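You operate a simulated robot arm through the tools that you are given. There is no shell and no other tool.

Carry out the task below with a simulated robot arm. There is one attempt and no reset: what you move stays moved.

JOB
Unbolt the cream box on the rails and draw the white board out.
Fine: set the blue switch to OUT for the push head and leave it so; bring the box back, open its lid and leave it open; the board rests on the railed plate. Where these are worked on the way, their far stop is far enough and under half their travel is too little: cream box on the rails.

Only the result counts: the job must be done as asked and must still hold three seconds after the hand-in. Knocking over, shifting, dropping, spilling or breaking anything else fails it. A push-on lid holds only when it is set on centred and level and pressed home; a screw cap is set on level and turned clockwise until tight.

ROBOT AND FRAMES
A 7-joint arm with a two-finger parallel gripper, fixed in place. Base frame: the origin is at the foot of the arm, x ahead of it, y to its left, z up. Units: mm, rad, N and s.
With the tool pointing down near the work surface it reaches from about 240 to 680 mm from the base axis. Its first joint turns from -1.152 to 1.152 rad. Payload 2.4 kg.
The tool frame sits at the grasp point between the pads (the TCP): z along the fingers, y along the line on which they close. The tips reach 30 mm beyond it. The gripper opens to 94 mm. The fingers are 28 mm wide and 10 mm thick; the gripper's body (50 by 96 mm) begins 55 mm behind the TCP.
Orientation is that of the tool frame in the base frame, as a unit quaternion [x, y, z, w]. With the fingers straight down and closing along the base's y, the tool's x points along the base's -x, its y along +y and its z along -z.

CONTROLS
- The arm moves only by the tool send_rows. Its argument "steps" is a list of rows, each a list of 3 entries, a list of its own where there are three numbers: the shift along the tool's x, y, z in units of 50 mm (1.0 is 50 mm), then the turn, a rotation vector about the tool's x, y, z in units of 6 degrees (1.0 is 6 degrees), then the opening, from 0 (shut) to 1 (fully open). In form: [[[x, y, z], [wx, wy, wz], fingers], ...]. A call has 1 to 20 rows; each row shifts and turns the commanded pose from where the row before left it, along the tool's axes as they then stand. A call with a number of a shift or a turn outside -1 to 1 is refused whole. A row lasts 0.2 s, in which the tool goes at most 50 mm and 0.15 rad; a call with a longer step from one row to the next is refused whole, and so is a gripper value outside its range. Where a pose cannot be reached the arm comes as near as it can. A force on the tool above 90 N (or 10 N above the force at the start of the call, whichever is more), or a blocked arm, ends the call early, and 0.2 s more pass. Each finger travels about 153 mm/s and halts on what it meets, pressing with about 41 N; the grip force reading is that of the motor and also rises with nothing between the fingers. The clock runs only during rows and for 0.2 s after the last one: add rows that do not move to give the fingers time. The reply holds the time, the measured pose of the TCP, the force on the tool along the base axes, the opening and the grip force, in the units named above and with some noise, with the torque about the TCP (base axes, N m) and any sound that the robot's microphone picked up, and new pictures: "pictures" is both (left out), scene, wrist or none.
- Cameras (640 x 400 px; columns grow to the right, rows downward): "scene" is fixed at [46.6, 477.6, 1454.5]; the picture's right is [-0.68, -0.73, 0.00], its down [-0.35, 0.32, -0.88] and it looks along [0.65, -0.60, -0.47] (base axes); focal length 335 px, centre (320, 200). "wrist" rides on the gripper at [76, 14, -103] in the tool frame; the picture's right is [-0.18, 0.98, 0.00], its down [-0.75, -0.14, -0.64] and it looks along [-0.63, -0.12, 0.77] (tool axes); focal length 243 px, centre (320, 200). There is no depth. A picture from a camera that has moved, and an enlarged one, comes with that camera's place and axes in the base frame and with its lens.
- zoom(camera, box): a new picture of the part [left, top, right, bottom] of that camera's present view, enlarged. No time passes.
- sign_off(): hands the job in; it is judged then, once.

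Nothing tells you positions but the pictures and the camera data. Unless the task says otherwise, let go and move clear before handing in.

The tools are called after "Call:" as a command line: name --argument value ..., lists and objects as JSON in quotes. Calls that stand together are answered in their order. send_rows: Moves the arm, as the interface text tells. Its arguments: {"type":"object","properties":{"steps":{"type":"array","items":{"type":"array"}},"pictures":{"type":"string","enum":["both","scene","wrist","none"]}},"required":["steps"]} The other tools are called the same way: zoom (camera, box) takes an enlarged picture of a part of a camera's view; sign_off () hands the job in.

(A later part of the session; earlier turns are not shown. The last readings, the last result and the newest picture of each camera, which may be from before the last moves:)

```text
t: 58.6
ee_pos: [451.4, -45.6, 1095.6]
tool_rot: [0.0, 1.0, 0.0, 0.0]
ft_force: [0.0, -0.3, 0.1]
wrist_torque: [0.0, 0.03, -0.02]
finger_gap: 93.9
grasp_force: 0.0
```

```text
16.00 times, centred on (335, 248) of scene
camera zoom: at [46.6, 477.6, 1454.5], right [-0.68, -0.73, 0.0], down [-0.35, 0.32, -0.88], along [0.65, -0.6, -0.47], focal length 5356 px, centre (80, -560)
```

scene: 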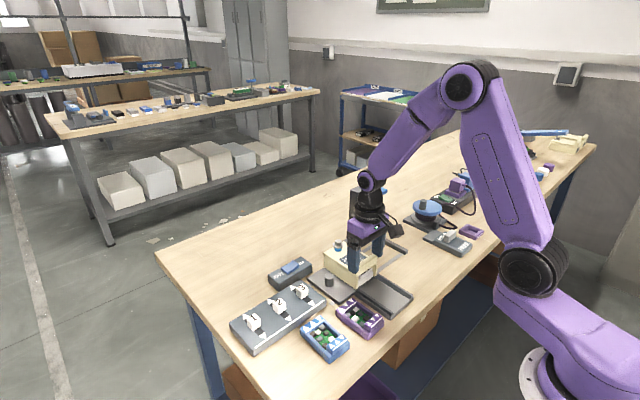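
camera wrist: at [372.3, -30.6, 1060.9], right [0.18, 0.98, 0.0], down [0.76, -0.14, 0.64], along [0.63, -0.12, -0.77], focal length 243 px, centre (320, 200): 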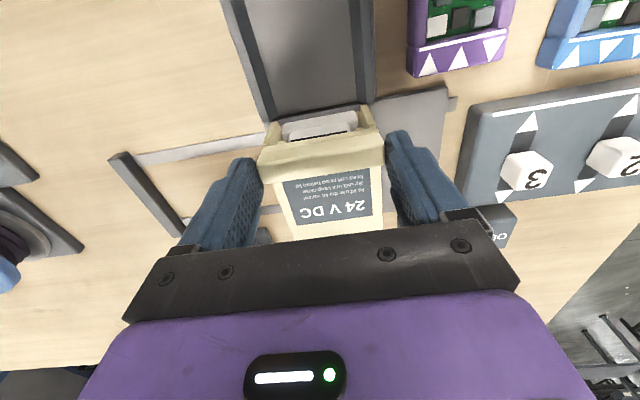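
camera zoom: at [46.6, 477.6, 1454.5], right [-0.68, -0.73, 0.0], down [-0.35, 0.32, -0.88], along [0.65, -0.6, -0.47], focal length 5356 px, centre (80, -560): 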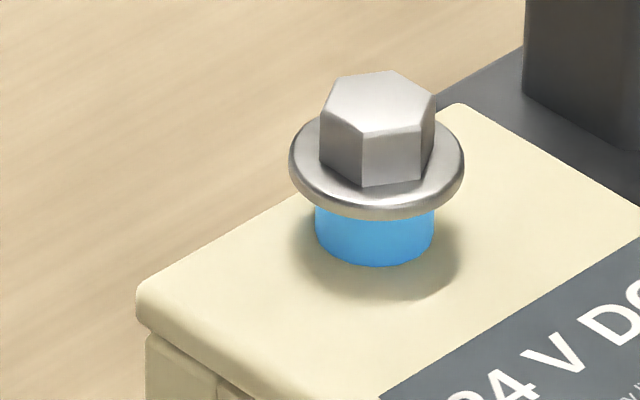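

The bolt shows a clean blue band and looks fully up. I'll look at the box from the +y side at a low angle to understand the lid hinge.

Call:
send_rows --steps '[[[0, 0, 0], [0, 0, 1], 0.5], [[0, 0, 0], [0, 0, 1], 0.3], [[0, 0, 0], [0, 0, 1], 0], [[0, 0, 0], [0, 0, 1], 0], [[0, 0, 0], [0, 0, 1], 0], [[0, 0, 0], [0, 0, 1], 0], [[0, 0, 0], [0, 0, 1], 0], [[0, 0, 0], [0, 0, 1], 0], [[0, 0, 0], [0, 0, 1], 0], [[0, 0, 0], [0, 0, 1], 0], [[0, 0, 0], [0, 0, 1], 0], [[0, 0, 0], [0, 0, 1], 0], [[0, 0, 0], [0, 0, 1], 0], [[0, 0, 0], [0, 0, 1], 0], [[0, 0, 0], [0, 0, 1], 0], [[0.6, 0.25, 0.3], [0, 0, 0], 0], [[0.6, 0.25, 0.3], [0, 0, 0], 0], [[0.6, 0.25, 0.3], [0, 0, 0], 0], [[0.5, 0.25, 0.3], [0, 0, 0], 0], [[0, 0, 0.3], [0, 0, 0], 0]]' --pictures "none"

Call:
send_rows --steps '[[[0, 0, 0.2], [0, -1, 0], 0], [[0, 0, 0.2], [0, -1, 0], 0], [[0, 0, 0.2], [0, -1, 0], 0], [[0, 0, 0], [0, -1, 0], 0], [[0, 0, 0], [0, -1, 0], 0], [[0, 0, 0], [0, 0, 0], 0], [[0, 0, 0], [0, 0, 0], 0]]'

Call:
zoom --camera "wrist" --box '[200, 20, 440, 200]'

```text
t: 62.8
ee_pos: [500.5, 72.0, 1019.4]
tool_rot: [0.708, 0.707, 0.0, 0.001]
ft_force: [-0.5, 1.0, -0.3]
wrist_torque: [0.03, 0.0, 0.01]
finger_gap: 0.0
grasp_force: 33.3
```

```text
t: 64.4
ee_pos: [499.1, 68.2, 990.9]
tool_rot: [0.683, 0.682, -0.184, 0.183]
ft_force: [-0.3, -0.1, -0.3]
wrist_torque: [0.02, 0.0, 0.0]
finger_gap: 0.0
grasp_force: 33.1
camera wrist: at [513.9, 185.1, 1042.1], right [0.98, -0.16, 0.09], down [-0.14, -0.33, 0.93], along [-0.12, -0.93, -0.35], focal length 243 px, centre (320, 200)
```

scene: 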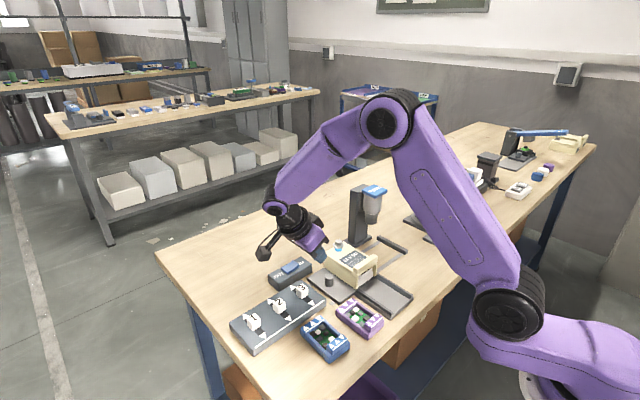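
wrist: 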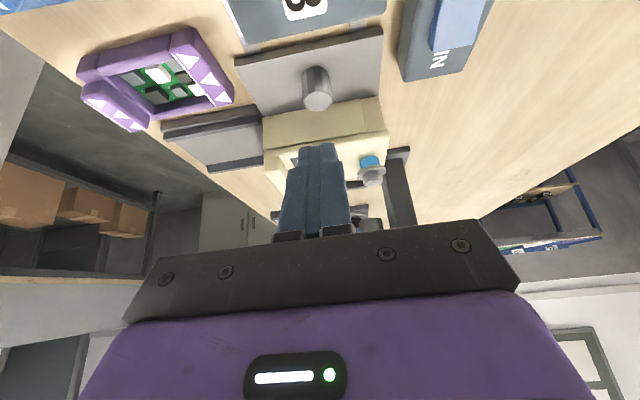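

```text
2.22 times, centred on (320, 110) of wrist
camera zoom: at [513.9, 185.1, 1042.1], right [0.98, -0.16, 0.09], down [-0.14, -0.33, 0.93], along [-0.12, -0.93, -0.35], focal length 539 px, centre (320, 400)
```

zoom: 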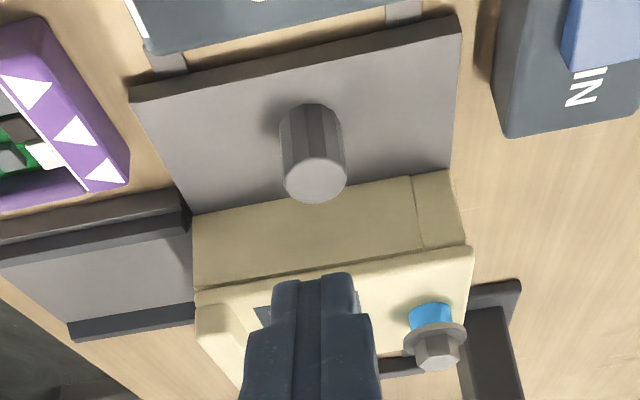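

I'll zoom in more on the side wall, seam and bolt.

Call:
zoom --camera "wrist" --box '[255, 90, 315, 150]'

Call:
zoom --camera "wrist" --box '[335, 90, 405, 200]'

```text
6.67 times, centred on (285, 120) of wrist
camera zoom: at [513.9, 185.1, 1042.1], right [0.98, -0.16, 0.09], down [-0.14, -0.33, 0.93], along [-0.12, -0.93, -0.35], focal length 1618 px, centre (553, 733)
```

zoom: 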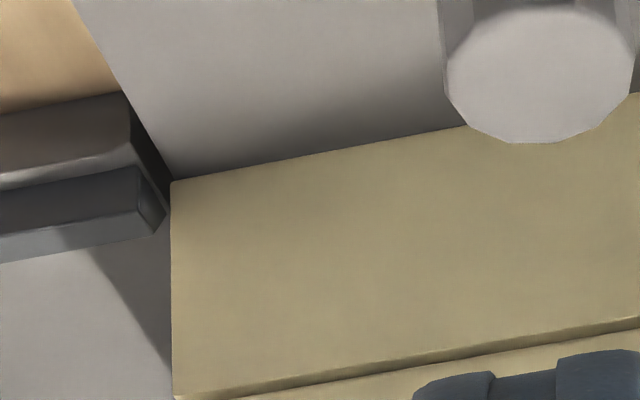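

```text
3.64 times, centred on (370, 145) of wrist
camera zoom: at [513.9, 185.1, 1042.1], right [0.98, -0.16, 0.09], down [-0.14, -0.33, 0.93], along [-0.12, -0.93, -0.35], focal length 882 px, centre (138, 400)
```

zoom: 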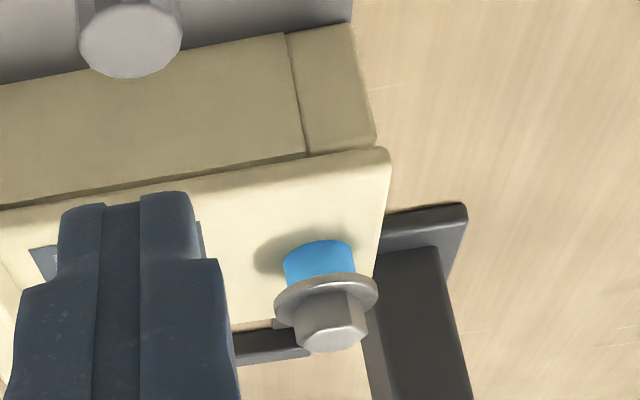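

Bolt travel of about 10 mm fits the head clearance, so the bolt is very likely fully out. I'll inspect the box front from low down to see what the prongs are and how the lid is attached.

Call:
send_rows --steps '[[[0, 0, -0.5], [0, 1, 0], 0], [[0, 0, -0.5], [0, 1, 0], 0], [[0, 0, 0], [0, 1, 0], 0], [[0, 0, 0], [0, 1, 0], 0], [[0, 0, 0], [0, 1, 0], 0], [[0, 0, 0], [0, 0, -1], 0], [[0, 0, 0], [0, 0, -1], 0], [[0, 0, 0], [0, 0, -1], 0], [[0, 0, 0], [0, 0, -1], 0], [[0, 0, 0], [0, 0, -1], 0], [[0, 0, 0], [0, 0, -1], 0], [[0, 0, 0], [0, 0, -1], 0], [[0, 0, 0], [0, 0, -1], 0], [[0, 0, 0], [0, 0, -1], 0], [[0, 0, 0], [0, 0, -1], 0.5], [[0, 0, 0], [0, 0, -1], 1], [[0, 0, 0], [0, 0, -1], 1], [[0, 0, 0], [0, 0, -1], 1], [[0, 0, 0], [0, 0, -1], 1], [[0, 0, 0], [0, 0, -1], 1]]' --pictures "none"

Call:
send_rows --steps '[[[0.5, -0.5, 0], [0, 0, 0], 1], [[0.5, -0.5, 0], [0, 0, 0], 1], [[0.5, -0.5, 0], [0, 0, 0], 1], [[0.5, -0.5, 0], [0, 0, 0], 1], [[0.5, -0.25, 0.2], [0, 0, 0], 1], [[0, 0, 0.2], [0, -1, 0], 1], [[0, 0, 0], [0, -1, 0], 1], [[0, 0, 0], [0, -1, 0], 1], [[0, 0, 0], [0, -1, 0], 1], [[0, 0, 0], [0, -1, 0], 1], [[0, 0, 0], [0, -1, 0], 1], [[0, 0, 0], [0, -1, 0], 1], [[0, 0, 0], [0, 0, 0], 1]]'

```text
t: 68.6
ee_pos: [499.3, 90.1, 1037.0]
tool_rot: [-0.001, 1.0, -0.001, 0.0]
ft_force: [-0.3, 0.3, -0.1]
wrist_torque: [0.01, -0.01, 0.0]
finger_gap: 94.0
grasp_force: 0.0
```

```text
t: 71.4
ee_pos: [374.2, -28.1, 1014.6]
tool_rot: [0.004, 0.947, -0.014, 0.321]
ft_force: [0.4, 1.0, -0.1]
wrist_torque: [0.02, -0.01, 0.03]
finger_gap: 94.2
grasp_force: 0.0
out of reach, approached as far as the arm can: row 11
camera wrist: at [251.5, -11.1, 1049.6], right [0.16, 0.98, 0.09], down [0.2, -0.12, 0.97], along [0.97, -0.14, -0.22], focal length 243 px, centre (320, 200)
```

scene: 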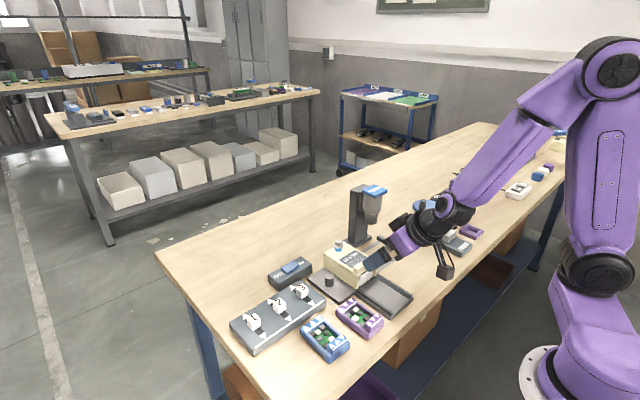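
wrist: 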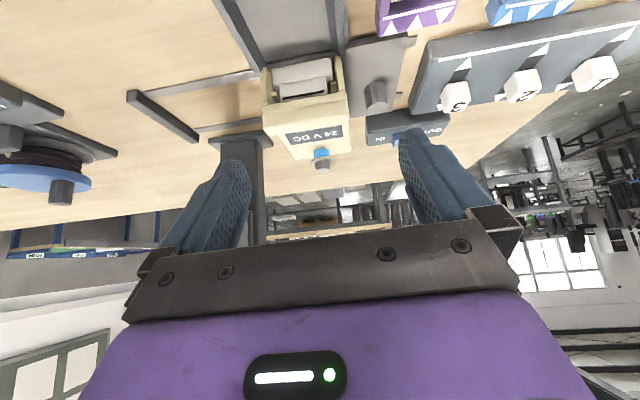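

The tilt limit is about 37°. I'll zoom in here first.

Call:
zoom --camera "wrist" --box '[250, 35, 360, 110]'

Call:
zoom --camera "wrist" --box '[250, 80, 360, 180]'

```text
5.33 times, centred on (305, 72) of wrist
camera zoom: at [251.5, -11.1, 1049.6], right [0.16, 0.98, 0.09], down [0.2, -0.12, 0.97], along [0.97, -0.14, -0.22], focal length 1294 px, centre (400, 880)
```

zoom: 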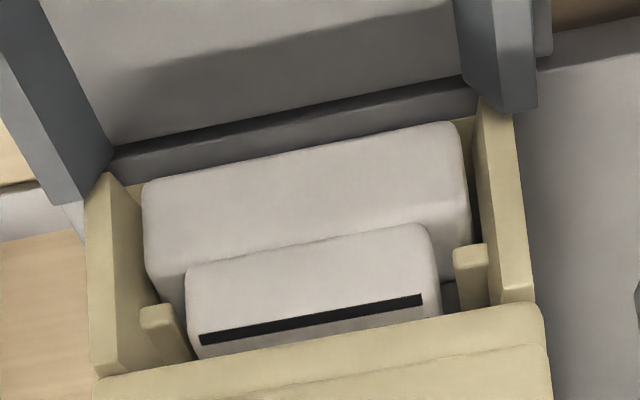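

```text
4.00 times, centred on (305, 130) of wrist
camera zoom: at [251.5, -11.1, 1049.6], right [0.16, 0.98, 0.09], down [0.2, -0.12, 0.97], along [0.97, -0.14, -0.22], focal length 970 px, centre (380, 480)
```

zoom: 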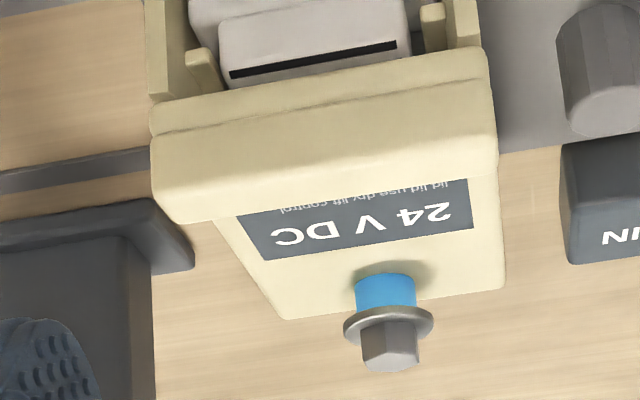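

The prongs hang from the lid beside the board's upper block. Before assuming anything more, I'll test whether the lid slides by pushing its lip gently toward +x. First I'll straighten the tool.

Call:
send_rows --steps '[[[0, 0, 0], [0, 1, 0], 0.6], [[0, 0, 0], [0, 1, 0], 0.3], [[0, 0, 0], [0, 1, 0], 0], [[0, 0, 0], [0, 1, 0], 0], [[0, 0, 0], [0, 1, 0], 0], [[0, 0, 0], [0, 1, 0], 0], [[0, 0, 0], [0, 1, 0], 0], [[0, -0.35, 0], [0, 0, 0], 0], [[-0.4, 0, 0.4], [0, 0, 0], 0], [[0, 0, 0.4], [0, 0, 0], 0], [[0, 0, 0], [0, 0, 0], 0]]'

```text
t: 73.8
ee_pos: [392.4, -47.4, 973.6]
tool_rot: [0.007, 0.999, -0.012, -0.04]
ft_force: [-0.5, -0.7, 0.2]
wrist_torque: [-0.03, -0.02, 0.01]
finger_gap: 0.0
grasp_force: 32.2
camera wrist: at [323.6, -28.9, 1082.6], right [0.2, 0.98, -0.04], down [0.8, -0.14, 0.58], along [0.57, -0.15, -0.81], focal length 243 px, centre (320, 200)
```

scene: 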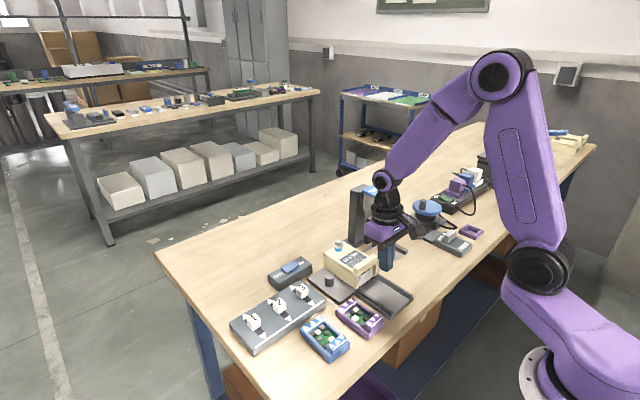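
wrist: 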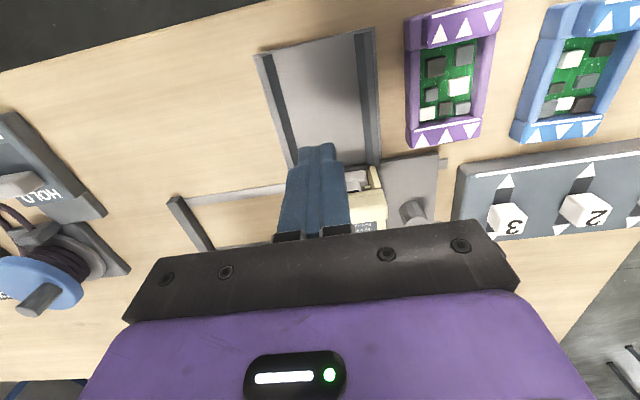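

The tool has a small residual tilt from the reach limit. I'll correct it and check.

Call:
send_rows --steps '[[[0, 0, 0], [-0.229, -0.764, -0.134], 0], [[0, 0, 0], [0, 0, 0], 0], [[0, 0, 0], [0, 0, 0], 0]]' --pictures "none"

```text
t: 74.6
ee_pos: [391.5, -46.9, 973.3]
tool_rot: [0.0, 1.0, 0.0, 0.001]
ft_force: [0.3, 0.2, 0.3]
wrist_torque: [-0.01, 0.03, 0.03]
finger_gap: 0.0
grasp_force: 33.0
```

Orientation is vertical again. I'll lower in front of the lip and push gently in +x.

Call:
send_rows --steps '[[[-0.4, 0.06, 0.2], [0, 0, 0], 0], [[0, 0, 0.22], [0, 0, 0], 0], [[-0.1, 0, 0], [0, 0, 0], 0], [[-0.06, 0, 0], [0, 0, 0], 0], [[-0.06, 0, 0], [0, 0, 0], 0], [[-0.06, 0, 0], [0, 0, 0], 0], [[-0.04, 0, 0], [0, 0, 0], 0], [[0, 0, 0], [0, 0, 0], 0]]' --pictures "wrist"

Call:
zoom --camera "scene" --box '[320, 220, 420, 300]'

```text
t: 76.4
ee_pos: [425.9, -44.9, 952.9]
tool_rot: [0.001, 1.0, 0.0, 0.0]
ft_force: [-2.3, -1.1, 0.0]
wrist_torque: [-0.06, 0.05, 0.01]
finger_gap: 0.0
grasp_force: 33.1
camera wrist: at [350.3, -30.3, 1056.1], right [0.18, 0.98, 0.0], down [0.75, -0.14, 0.64], along [0.63, -0.12, -0.77], focal length 243 px, centre (320, 200)
```

wrist: 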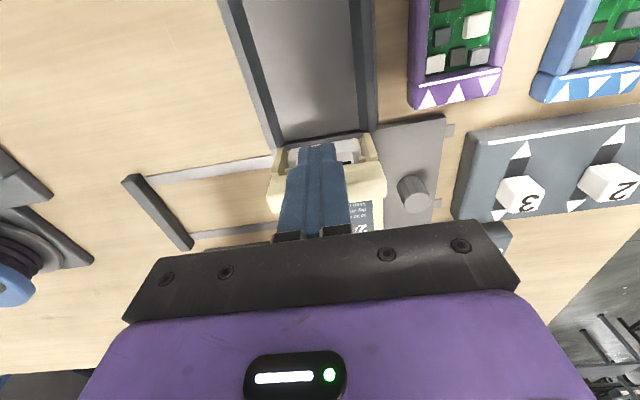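

```text
5.00 times, centred on (370, 260) of scene
camera zoom: at [46.6, 477.6, 1454.5], right [-0.68, -0.73, 0.0], down [-0.35, 0.32, -0.88], along [0.65, -0.6, -0.47], focal length 1674 px, centre (70, -100)
```

zoom: 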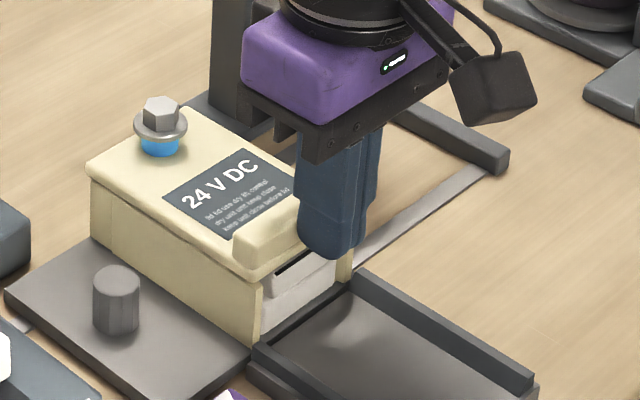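

Contact is just starting at x≈426. I'll push a little further and compare.

Call:
send_rows --steps '[[[-0.04, 0, 0], [0, 0, 0], 0], [[-0.04, 0, 0], [0, 0, 0], 0], [[-0.04, 0, 0], [0, 0, 0], 0], [[0, 0, 0], [0, 0, 0], 0]]' --pictures "none"

Call:
zoom --camera "scene" --box '[320, 220, 420, 300]'

```text
t: 77.4
ee_pos: [433.9, -44.9, 952.9]
tool_rot: [0.0, 1.0, 0.0, 0.001]
ft_force: [-0.4, -0.1, -0.4]
wrist_torque: [-0.01, 0.03, 0.01]
finger_gap: 0.0
grasp_force: 33.1
```

```text
5.00 times, centred on (370, 260) of scene
camera zoom: at [46.6, 477.6, 1454.5], right [-0.68, -0.73, 0.0], down [-0.35, 0.32, -0.88], along [0.65, -0.6, -0.47], focal length 1674 px, centre (70, -100)
```

zoom: 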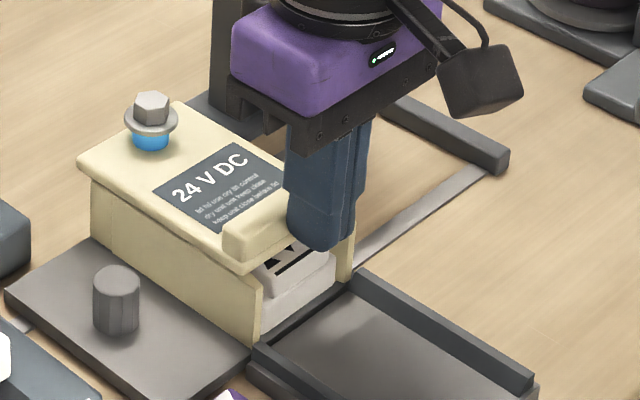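

The lid slides: it moved about 8 mm backward (+x) with almost no force. I'll keep pushing it open steadily toward its stop.

Call:
send_rows --steps '[[[-0.1, 0, 0], [0, 0, 0], 0], [[-0.1, 0, 0], [0, 0, 0], 0], [[-0.1, 0, 0], [0, 0, 0], 0], [[-0.1, 0, 0], [0, 0, 0], 0], [[-0.1, 0, 0], [0, 0, 0], 0], [[-0.1, 0, 0], [0, 0, 0], 0], [[-0.1, 0, 0], [0, 0, 0], 0], [[0, 0, 0], [0, 0, 0], 0]]'

Call:
zoom --camera "scene" --box '[300, 210, 420, 300]'

```text
t: 79.2
ee_pos: [467.9, -44.2, 954.4]
tool_rot: [0.001, 1.0, 0.0, 0.001]
ft_force: [-0.1, -0.7, -0.5]
wrist_torque: [-0.02, 0.01, -0.01]
finger_gap: 0.2
grasp_force: 33.4
camera wrist: at [391.8, -29.3, 1056.4], right [0.18, 0.98, 0.0], down [0.75, -0.14, 0.64], along [0.63, -0.12, -0.77], focal length 243 px, centre (320, 200)
```

scene: 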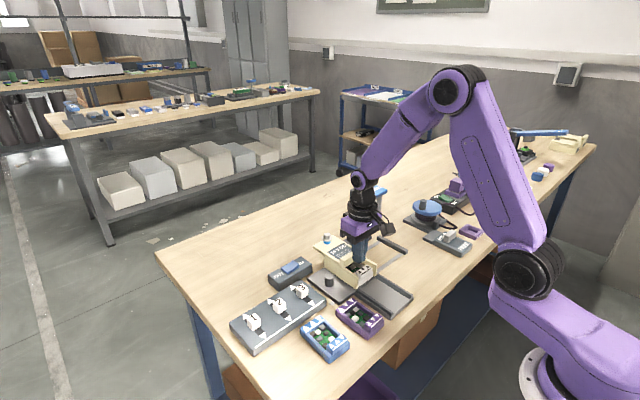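
wrist: 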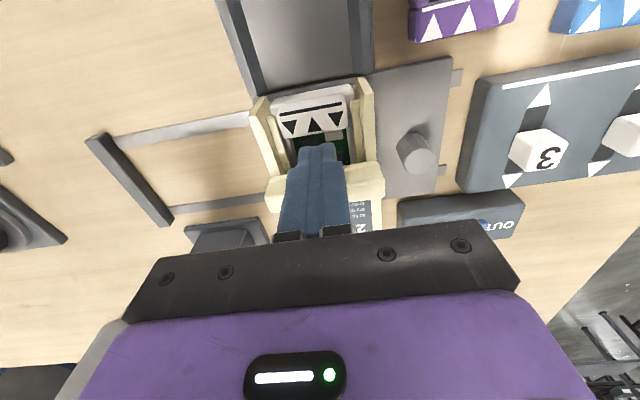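

```text
4.44 times, centred on (360, 255) of scene
camera zoom: at [46.6, 477.6, 1454.5], right [-0.68, -0.73, 0.0], down [-0.35, 0.32, -0.88], along [0.65, -0.6, -0.47], focal length 1488 px, centre (142, -44)
```

zoom: 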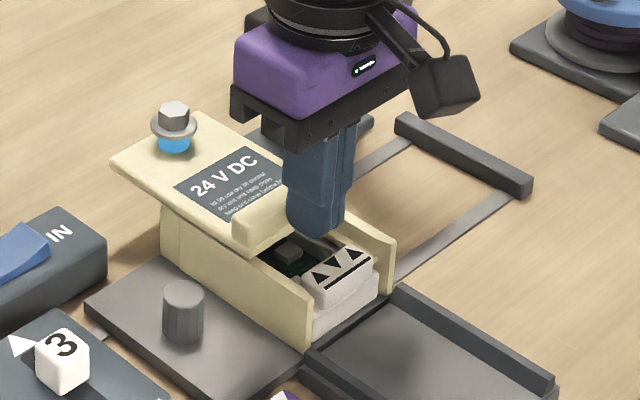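

The lid is sliding freely and the white board's top is showing. I'll continue to the lid's far stop.

Call:
send_rows --steps '[[[-0.1, 0, 0], [0, 0, 0], 0], [[-0.1, 0, 0], [0, 0, 0], 0], [[-0.1, 0, 0], [0, 0, 0], 0], [[-0.1, 0, 0], [0, 0, 0], 0], [[-0.1, 0, 0], [0, 0, 0], 0], [[-0.1, 0, 0], [0, 0, 0], 0], [[0, 0, 0], [0, 0, 0], 0]]'

Call:
zoom --camera "scene" --box '[300, 210, 420, 300]'

```text
t: 80.8
ee_pos: [497.8, -45.1, 953.2]
tool_rot: [0.0, 1.0, 0.0, 0.001]
ft_force: [0.6, -0.4, 0.0]
wrist_torque: [0.01, 0.0, 0.01]
finger_gap: 0.0
grasp_force: 33.3
camera wrist: at [422.2, -30.7, 1056.4], right [0.18, 0.98, 0.0], down [0.75, -0.14, 0.64], along [0.63, -0.12, -0.77], focal length 243 px, centre (320, 200)
```

scene: 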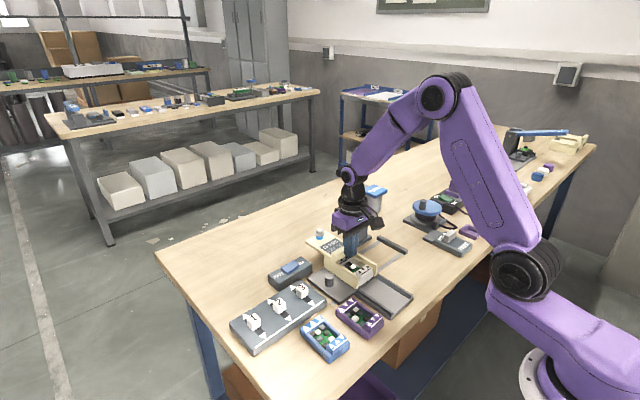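
wrist: 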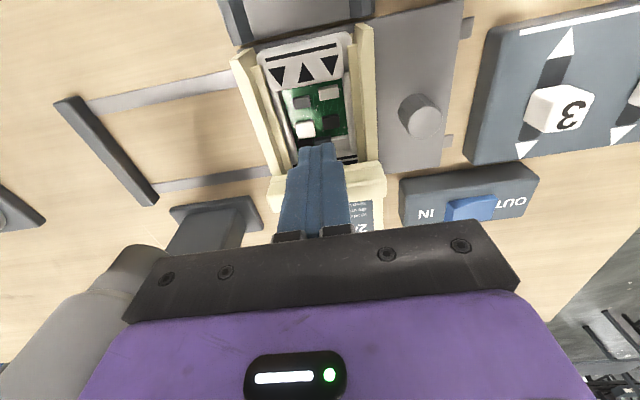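

```text
4.44 times, centred on (360, 255) of scene
camera zoom: at [46.6, 477.6, 1454.5], right [-0.68, -0.73, 0.0], down [-0.35, 0.32, -0.88], along [0.65, -0.6, -0.47], focal length 1488 px, centre (142, -44)
```

zoom: 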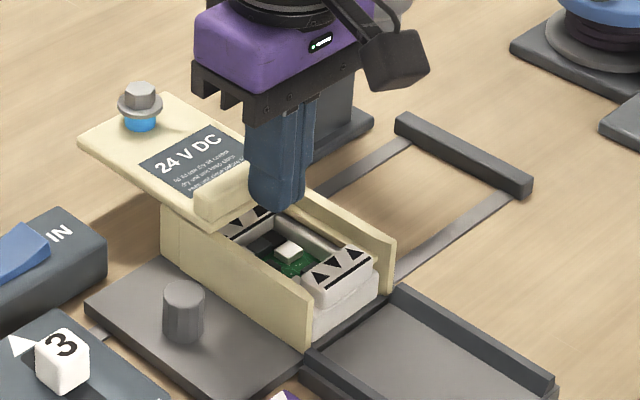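

The lid is about 72 mm back and still moving freely. I'll continue to the stop.

Call:
send_rows --steps '[[[-0.08, 0, 0], [0, 0, 0], 0], [[-0.08, 0, 0], [0, 0, 0], 0], [[-0.08, 0, 0], [0, 0, 0], 0], [[-0.08, 0, 0], [0, 0, 0], 0], [[-0.08, 0, 0], [0, 0, 0], 0], [[-0.08, 0, 0], [0, 0, 0], 0], [[0, 0, 0], [0, 0, 0], 0]]'

Call:
zoom --camera "scene" --box '[300, 210, 420, 300]'

```text
t: 82.4
ee_pos: [517.6, -44.2, 950.8]
tool_rot: [0.001, 1.0, 0.001, -0.007]
ft_force: [-30.6, -0.1, 10.3]
wrist_torque: [0.04, 0.33, 0.11]
finger_gap: 0.0
grasp_force: 33.1
camera wrist: at [442.6, -30.3, 1055.5], right [0.19, 0.98, 0.0], down [0.76, -0.14, 0.63], along [0.62, -0.12, -0.78], focal length 243 px, centre (320, 200)
```

scene: 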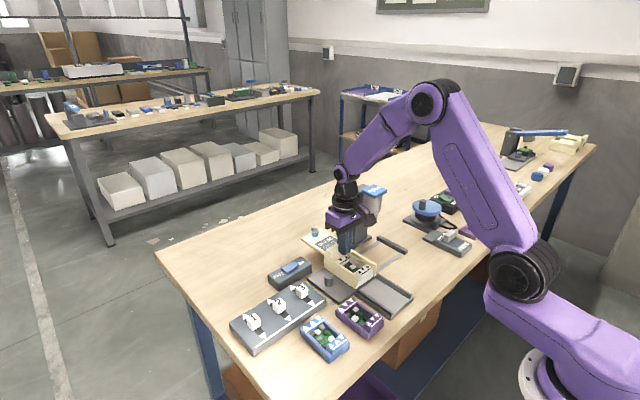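
wrist: 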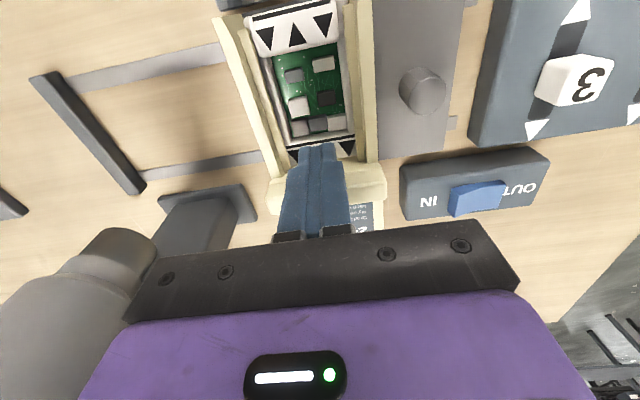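

```text
4.44 times, centred on (360, 255) of scene
camera zoom: at [45.6, 477.6, 1454.5], right [-0.68, -0.73, 0.0], down [-0.35, 0.32, -0.88], along [0.65, -0.6, -0.47], focal length 1488 px, centre (142, -44)
```

zoom: 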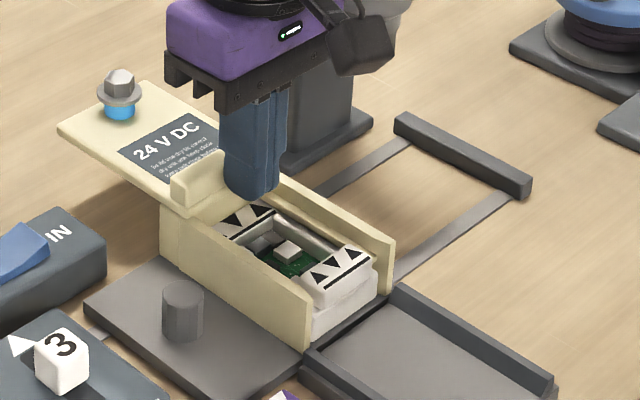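

The lid is at its far stop (travel about 92 mm, 30 N) and fully exposes the white board. I'll back off, lift, and look at the board to plan the pull.

Call:
send_rows --steps '[[[0.15, 0, 0], [0, 0, 0], 0], [[0.1, 0, -0.3], [0, 0, 0], 0], [[0.3, 0, -0.6], [0, 0, 0], 0], [[0.6, 0, -0.6], [0, 0, 0], 0.5], [[0.7, 0, -0.3], [0, 0, 0], 0.8], [[0.4, 0, 0], [0, 0, 0], 1], [[0, 0, 0], [0, 0, 0], 1], [[0, 0, 0], [0, 0, 0], 1]]'

Call:
zoom --camera "wrist" --box '[240, 80, 400, 200]'

Call:
zoom --camera "scene" --box '[325, 240, 395, 300]'

```text
t: 84.2
ee_pos: [406.8, -46.0, 1042.0]
tool_rot: [0.0, 1.0, 0.0, 0.001]
ft_force: [-0.7, -0.3, -0.1]
wrist_torque: [-0.04, 0.0, 0.02]
finger_gap: 94.0
grasp_force: 0.1
camera wrist: at [331.0, -30.1, 1145.5], right [0.18, 0.98, 0.0], down [0.75, -0.14, 0.64], along [0.63, -0.12, -0.77], focal length 243 px, centre (320, 200)
```

scene: 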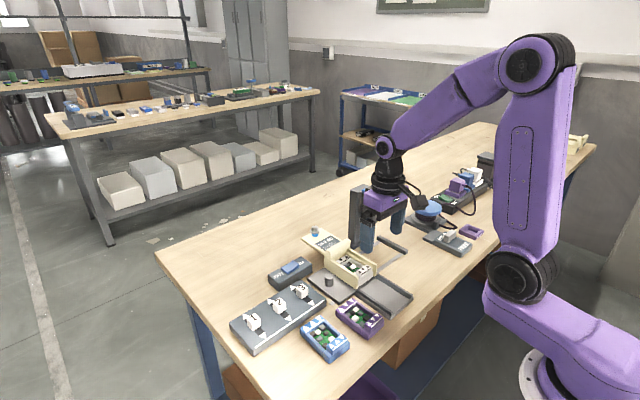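
wrist: 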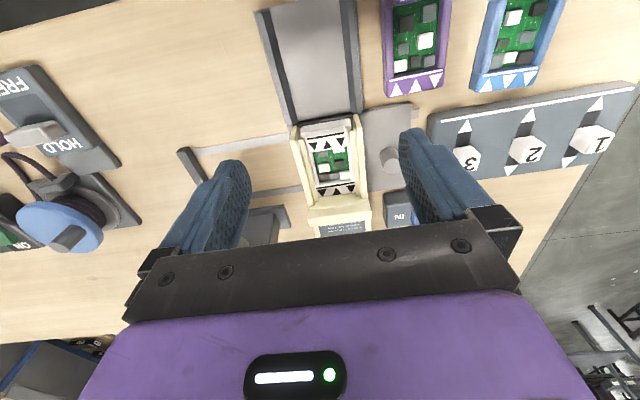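

```text
3.33 times, centred on (320, 140) of wrist
camera zoom: at [331.0, -30.1, 1145.5], right [0.18, 0.98, 0.0], down [0.75, -0.14, 0.64], along [0.63, -0.12, -0.77], focal length 809 px, centre (320, 400)
```

zoom: 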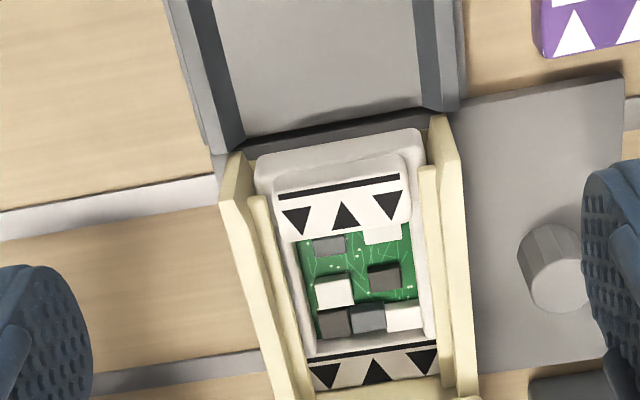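

```text
6.67 times, centred on (360, 270) of scene
camera zoom: at [46.6, 477.6, 1454.5], right [-0.68, -0.73, 0.0], down [-0.35, 0.32, -0.88], along [0.65, -0.6, -0.47], focal length 2232 px, centre (53, -267)
```

zoom: 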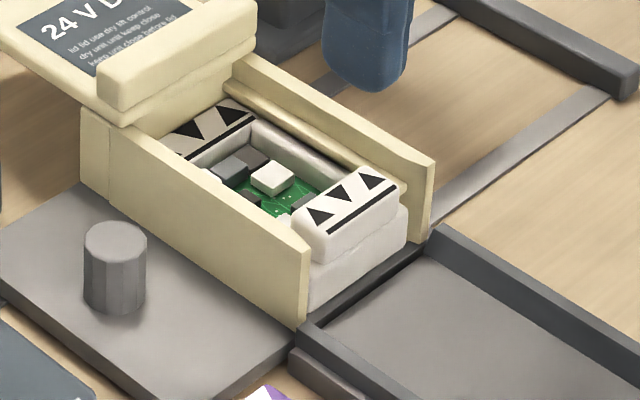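

The board is a white frame with raised end blocks. The front block's top is at z≈909.5, x≈437–457, y≈-64 to -24, with a deep cavity behind it (chips at z≈886). I'll rotate the tool so the fingers close along x, grip the front block and pull toward -x.

Call:
send_rows --steps '[[[0, 0, 0], [0, 0, 1], 0.8], [[0, 0, 0], [0, 0, 1], 0.6], [[0, 0, 0], [0, 0, 1], 0.42], [[0, 0, 0], [0, 0, 1], 0.42], [[0, 0, 0], [0, 0, 1], 0.42], [[0, 0, 0], [0, 0, 1], 0.42], [[0, 0, 0], [0, 0, 1], 0.42], [[0, 0, 0], [0, 0, 1], 0.42], [[0, 0, 0], [0, 0, 1], 0.42], [[0, 0, 0], [0, 0, 1], 0.42], [[0, 0, 0], [0, 0, 1], 0.42], [[0, 0, 0], [0, 0, 1], 0.42], [[0, 0, 0], [0, 0, 1], 0.42], [[0, 0, 0], [0, 0, 1], 0.42], [[0, 0, 0], [0, 0, 1], 0.42], [[0.04, 0.4, 0.4], [0, 0, 0], 0.42], [[0, 0.36, 0.4], [0, 0, 0], 0.42], [[0, 0, 0.4], [0, 0, 0], 0.42], [[0, 0, 0], [0, 0, 0], 0.42], [[0, 0, 0], [0, 0, 0], 0.42]]'

Call:
zoom --camera "wrist" --box '[200, 60, 440, 240]'

Call:
zoom --camera "scene" --box '[320, 220, 420, 300]'

```text
t: 88.4
ee_pos: [447.7, -42.3, 981.5]
tool_rot: [0.707, 0.707, 0.001, 0.001]
ft_force: [0.5, 0.6, -0.7]
wrist_torque: [-0.02, -0.01, -0.05]
finger_gap: 39.7
grasp_force: 0.1
camera wrist: at [461.9, 32.9, 1084.5], right [0.98, -0.18, 0.0], down [-0.14, -0.75, 0.64], along [-0.12, -0.63, -0.77], focal length 243 px, centre (320, 200)
```

scene: 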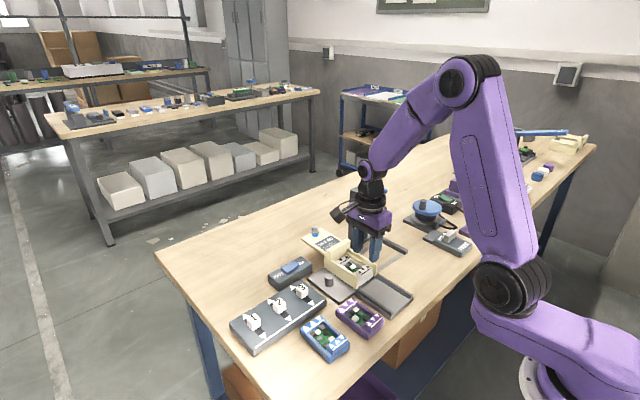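
wrist: 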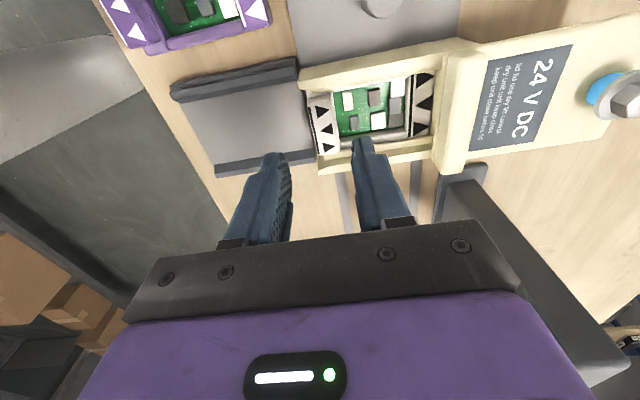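

```text
2.22 times, centred on (320, 150) of wrist
camera zoom: at [461.9, 32.9, 1084.5], right [0.98, -0.18, 0.0], down [-0.14, -0.75, 0.64], along [-0.12, -0.63, -0.77], focal length 539 px, centre (320, 311)
```

zoom: 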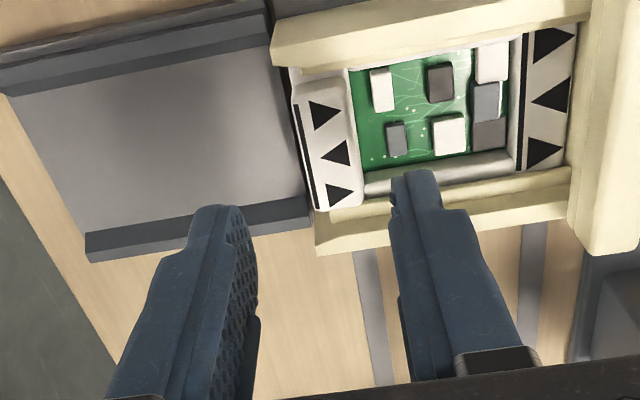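

```text
5.00 times, centred on (370, 260) of scene
camera zoom: at [46.6, 477.6, 1454.5], right [-0.68, -0.73, 0.0], down [-0.35, 0.32, -0.88], along [0.65, -0.6, -0.47], focal length 1674 px, centre (70, -100)
```

zoom: 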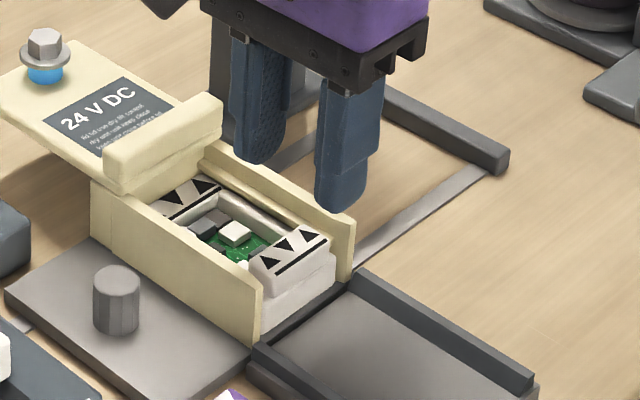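

Clear view: the front block spans x≈441–459, centred at y≈-43. I'll descend with the tips to z≈895, straddling the block.

Call:
send_rows --steps '[[[0, 0.04, 0.4], [0, 0, 0], 0.42], [[0, 0, 0.4], [0, 0, 0], 0.42], [[0, 0, 0.2], [0, 0, 0], 0.42], [[0, 0, 0.12], [0, 0, 0], 0.42], [[0, 0, 0], [0, 0, 0], 0.42], [[0, 0, 0], [0, 0, 0], 0.42]]'

Call:
zoom --camera "wrist" --box '[200, 60, 440, 240]'

Call:
zoom --camera "scene" --box '[320, 220, 420, 300]'

```text
t: 89.8
ee_pos: [451.2, -42.8, 927.5]
tool_rot: [0.707, 0.707, 0.0, 0.0]
ft_force: [0.1, -0.6, -0.1]
wrist_torque: [-0.05, 0.02, 0.02]
finger_gap: 39.5
grasp_force: 0.0
camera wrist: at [464.1, 33.1, 1030.4], right [0.98, -0.18, 0.0], down [-0.14, -0.75, 0.64], along [-0.12, -0.63, -0.77], focal length 243 px, centre (320, 200)
```

scene: 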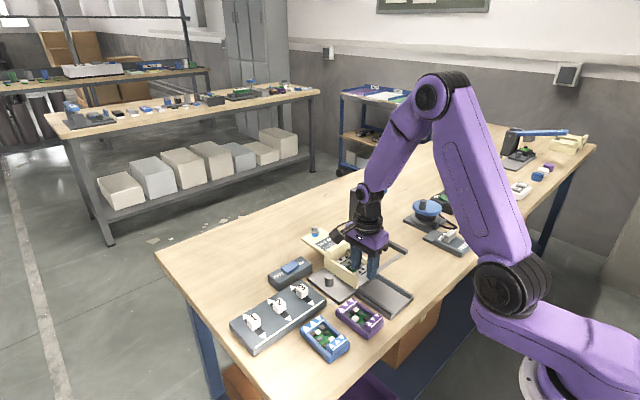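
wrist: 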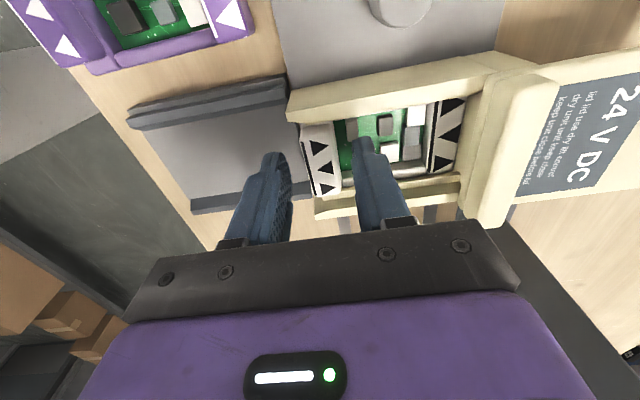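

```text
2.22 times, centred on (320, 150) of wrist
camera zoom: at [464.1, 33.1, 1030.4], right [0.98, -0.18, 0.0], down [-0.14, -0.75, 0.64], along [-0.12, -0.63, -0.77], focal length 539 px, centre (320, 311)
```

zoom: 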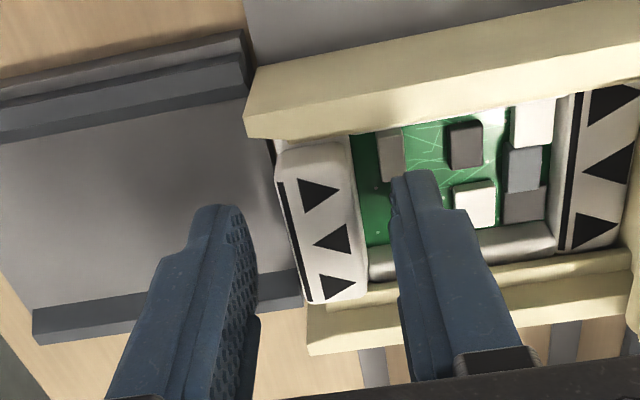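

```text
5.00 times, centred on (370, 260) of scene
camera zoom: at [46.6, 477.6, 1454.5], right [-0.68, -0.73, 0.0], down [-0.35, 0.32, -0.88], along [0.65, -0.6, -0.47], focal length 1674 px, centre (70, -100)
```

zoom: 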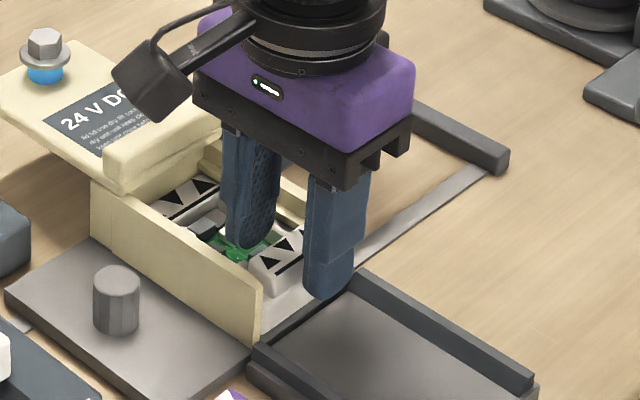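

The fingers straddle the front block with no contact. I'll close gently.

Call:
send_rows --steps '[[[0, 0, 0], [0, 0, 0], 0.35], [[0, 0, 0], [0, 0, 0], 0.3], [[0, 0, 0], [0, 0, 0], 0.25], [[0, 0, 0], [0, 0, 0], 0.2], [[0, 0, 0], [0, 0, 0], 0.15], [[0, 0, 0], [0, 0, 0], 0.12], [[0, 0, 0], [0, 0, 0], 0.12]]'

Call:
zoom --camera "wrist" --box '[200, 60, 440, 240]'

```text
t: 91.4
ee_pos: [450.0, -42.3, 927.9]
tool_rot: [0.707, 0.707, 0.0, 0.001]
ft_force: [1.1, -0.3, 1.3]
wrist_torque: [0.0, -0.03, -0.04]
finger_gap: 18.2
grasp_force: 40.6
camera wrist: at [464.2, 33.1, 1030.6], right [0.98, -0.18, 0.0], down [-0.14, -0.75, 0.64], along [-0.12, -0.63, -0.77], focal length 243 px, centre (320, 200)
```

scene: 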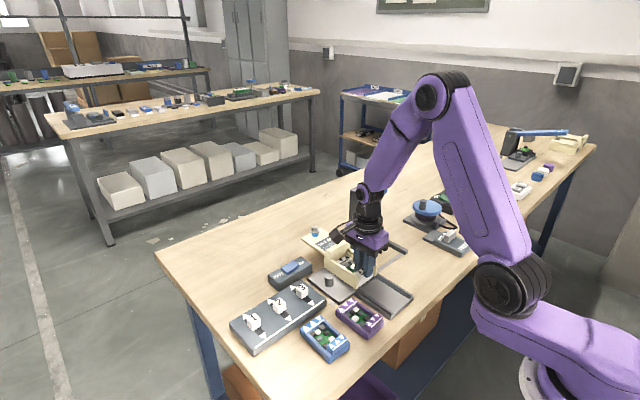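
wrist: 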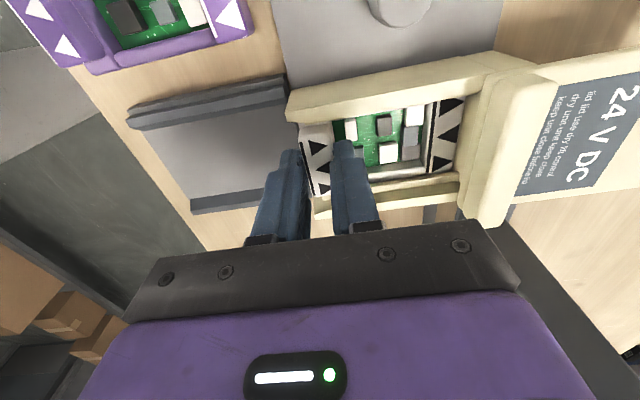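

```text
2.22 times, centred on (320, 150) of wrist
camera zoom: at [464.2, 33.1, 1030.6], right [0.98, -0.18, 0.0], down [-0.14, -0.75, 0.64], along [-0.12, -0.63, -0.77], focal length 539 px, centre (320, 311)
```

zoom: 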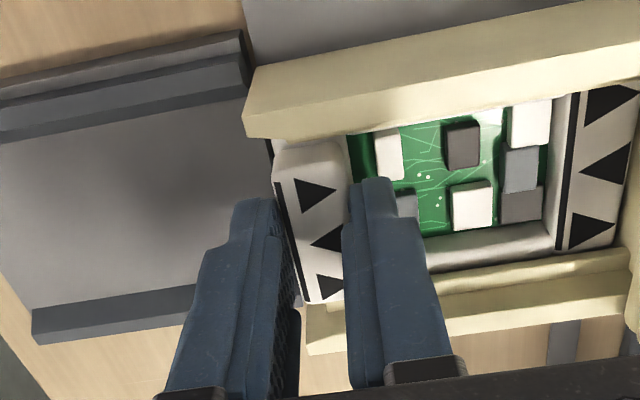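

The block is gripped (18.2 mm). I'll draw the board out toward -x, slowly at first.

Call:
send_rows --steps '[[[0, -0.05, 0], [0, 0, 0], 0.12], [[0, -0.1, 0], [0, 0, 0], 0.12], [[0, -0.1, 0], [0, 0, 0], 0.12], [[0, -0.1, 0], [0, 0, 0], 0.12], [[0, -0.1, 0], [0, 0, 0], 0.12], [[0, -0.1, 0], [0, 0, 0], 0.12], [[0, 0, 0], [0, 0, 0], 0.12]]'

Call:
zoom --camera "scene" --box '[320, 220, 440, 320]'

```text
t: 93.0
ee_pos: [422.4, -40.2, 927.9]
tool_rot: [0.708, 0.707, 0.001, 0.002]
ft_force: [6.1, -1.7, 15.2]
wrist_torque: [0.01, -0.17, -0.03]
finger_gap: 18.1
grasp_force: 41.8
camera wrist: at [436.7, 34.8, 1030.5], right [0.98, -0.18, 0.0], down [-0.14, -0.75, 0.64], along [-0.12, -0.63, -0.77], focal length 243 px, centre (320, 200)
```

scene: 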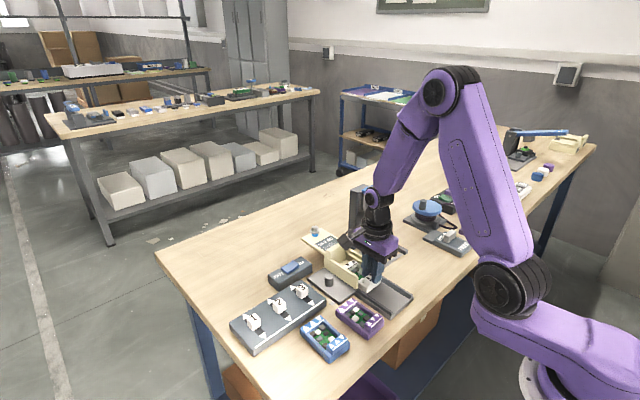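
wrist: 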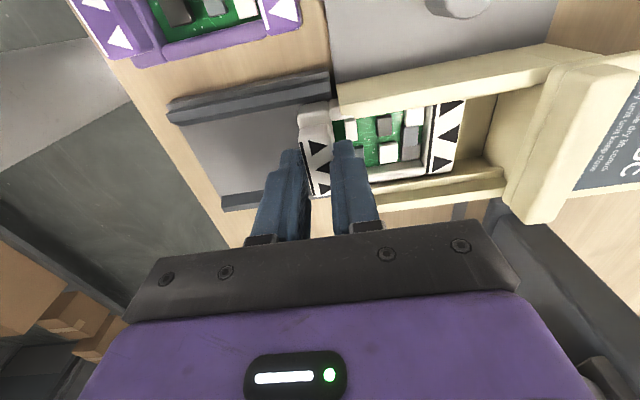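

```text
4.00 times, centred on (380, 270) of scene
camera zoom: at [46.6, 477.6, 1454.5], right [-0.68, -0.73, 0.0], down [-0.35, 0.32, -0.88], along [0.65, -0.6, -0.47], focal length 1339 px, centre (80, -80)
```

zoom: 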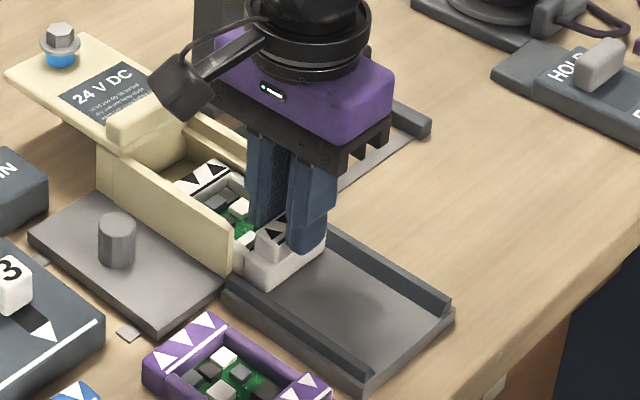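

The board is moving smoothly onto the plate. I'll continue pulling.

Call:
send_rows --steps '[[[0, -0.1, -0.01], [0, 0, 0], 0.12], [[0, -0.1, 0], [0, 0, 0], 0.12], [[0, -0.1, 0], [0, 0, 0], 0.12], [[0, -0.1, 0], [0, 0, 0], 0.12], [[0, -0.1, 0], [0, 0, 0], 0.12], [[0, -0.1, 0], [0, 0, 0], 0.12], [[0, -0.1, 0], [0, 0, 0], 0.12], [[0, -0.1, 0], [0, 0, 0], 0.12], [[0, -0.1, 0], [0, 0, 0], 0.12], [[0, 0, 0], [0, 0, 0], 0.12]]'

Call:
zoom --camera "scene" --box '[320, 220, 440, 320]'

```text
t: 95.2
ee_pos: [375.3, -42.0, 927.7]
tool_rot: [0.707, 0.707, 0.001, 0.0]
ft_force: [-0.1, 0.9, 1.6]
wrist_torque: [0.01, 0.0, -0.03]
finger_gap: 18.4
grasp_force: 41.2
camera wrist: at [390.3, 34.8, 1030.5], right [0.98, -0.18, 0.0], down [-0.14, -0.75, 0.64], along [-0.12, -0.63, -0.77], focal length 243 px, centre (320, 200)
```

scene: 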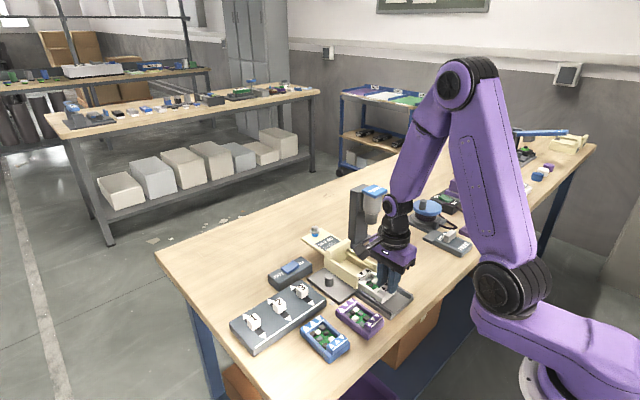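
wrist: 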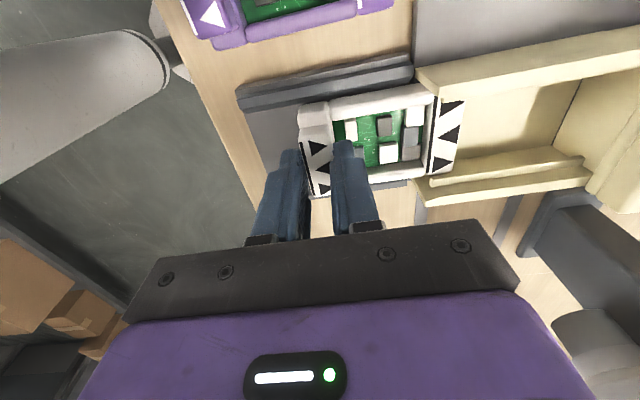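

```text
4.00 times, centred on (380, 270) of scene
camera zoom: at [46.6, 477.6, 1454.5], right [-0.68, -0.73, 0.0], down [-0.35, 0.32, -0.88], along [0.65, -0.6, -0.47], focal length 1339 px, centre (80, -80)
```

zoom: 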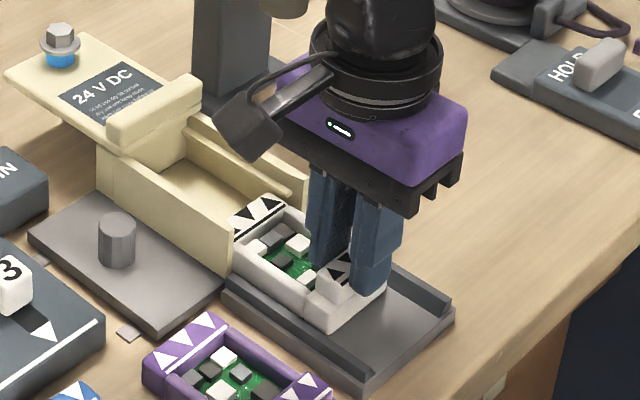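

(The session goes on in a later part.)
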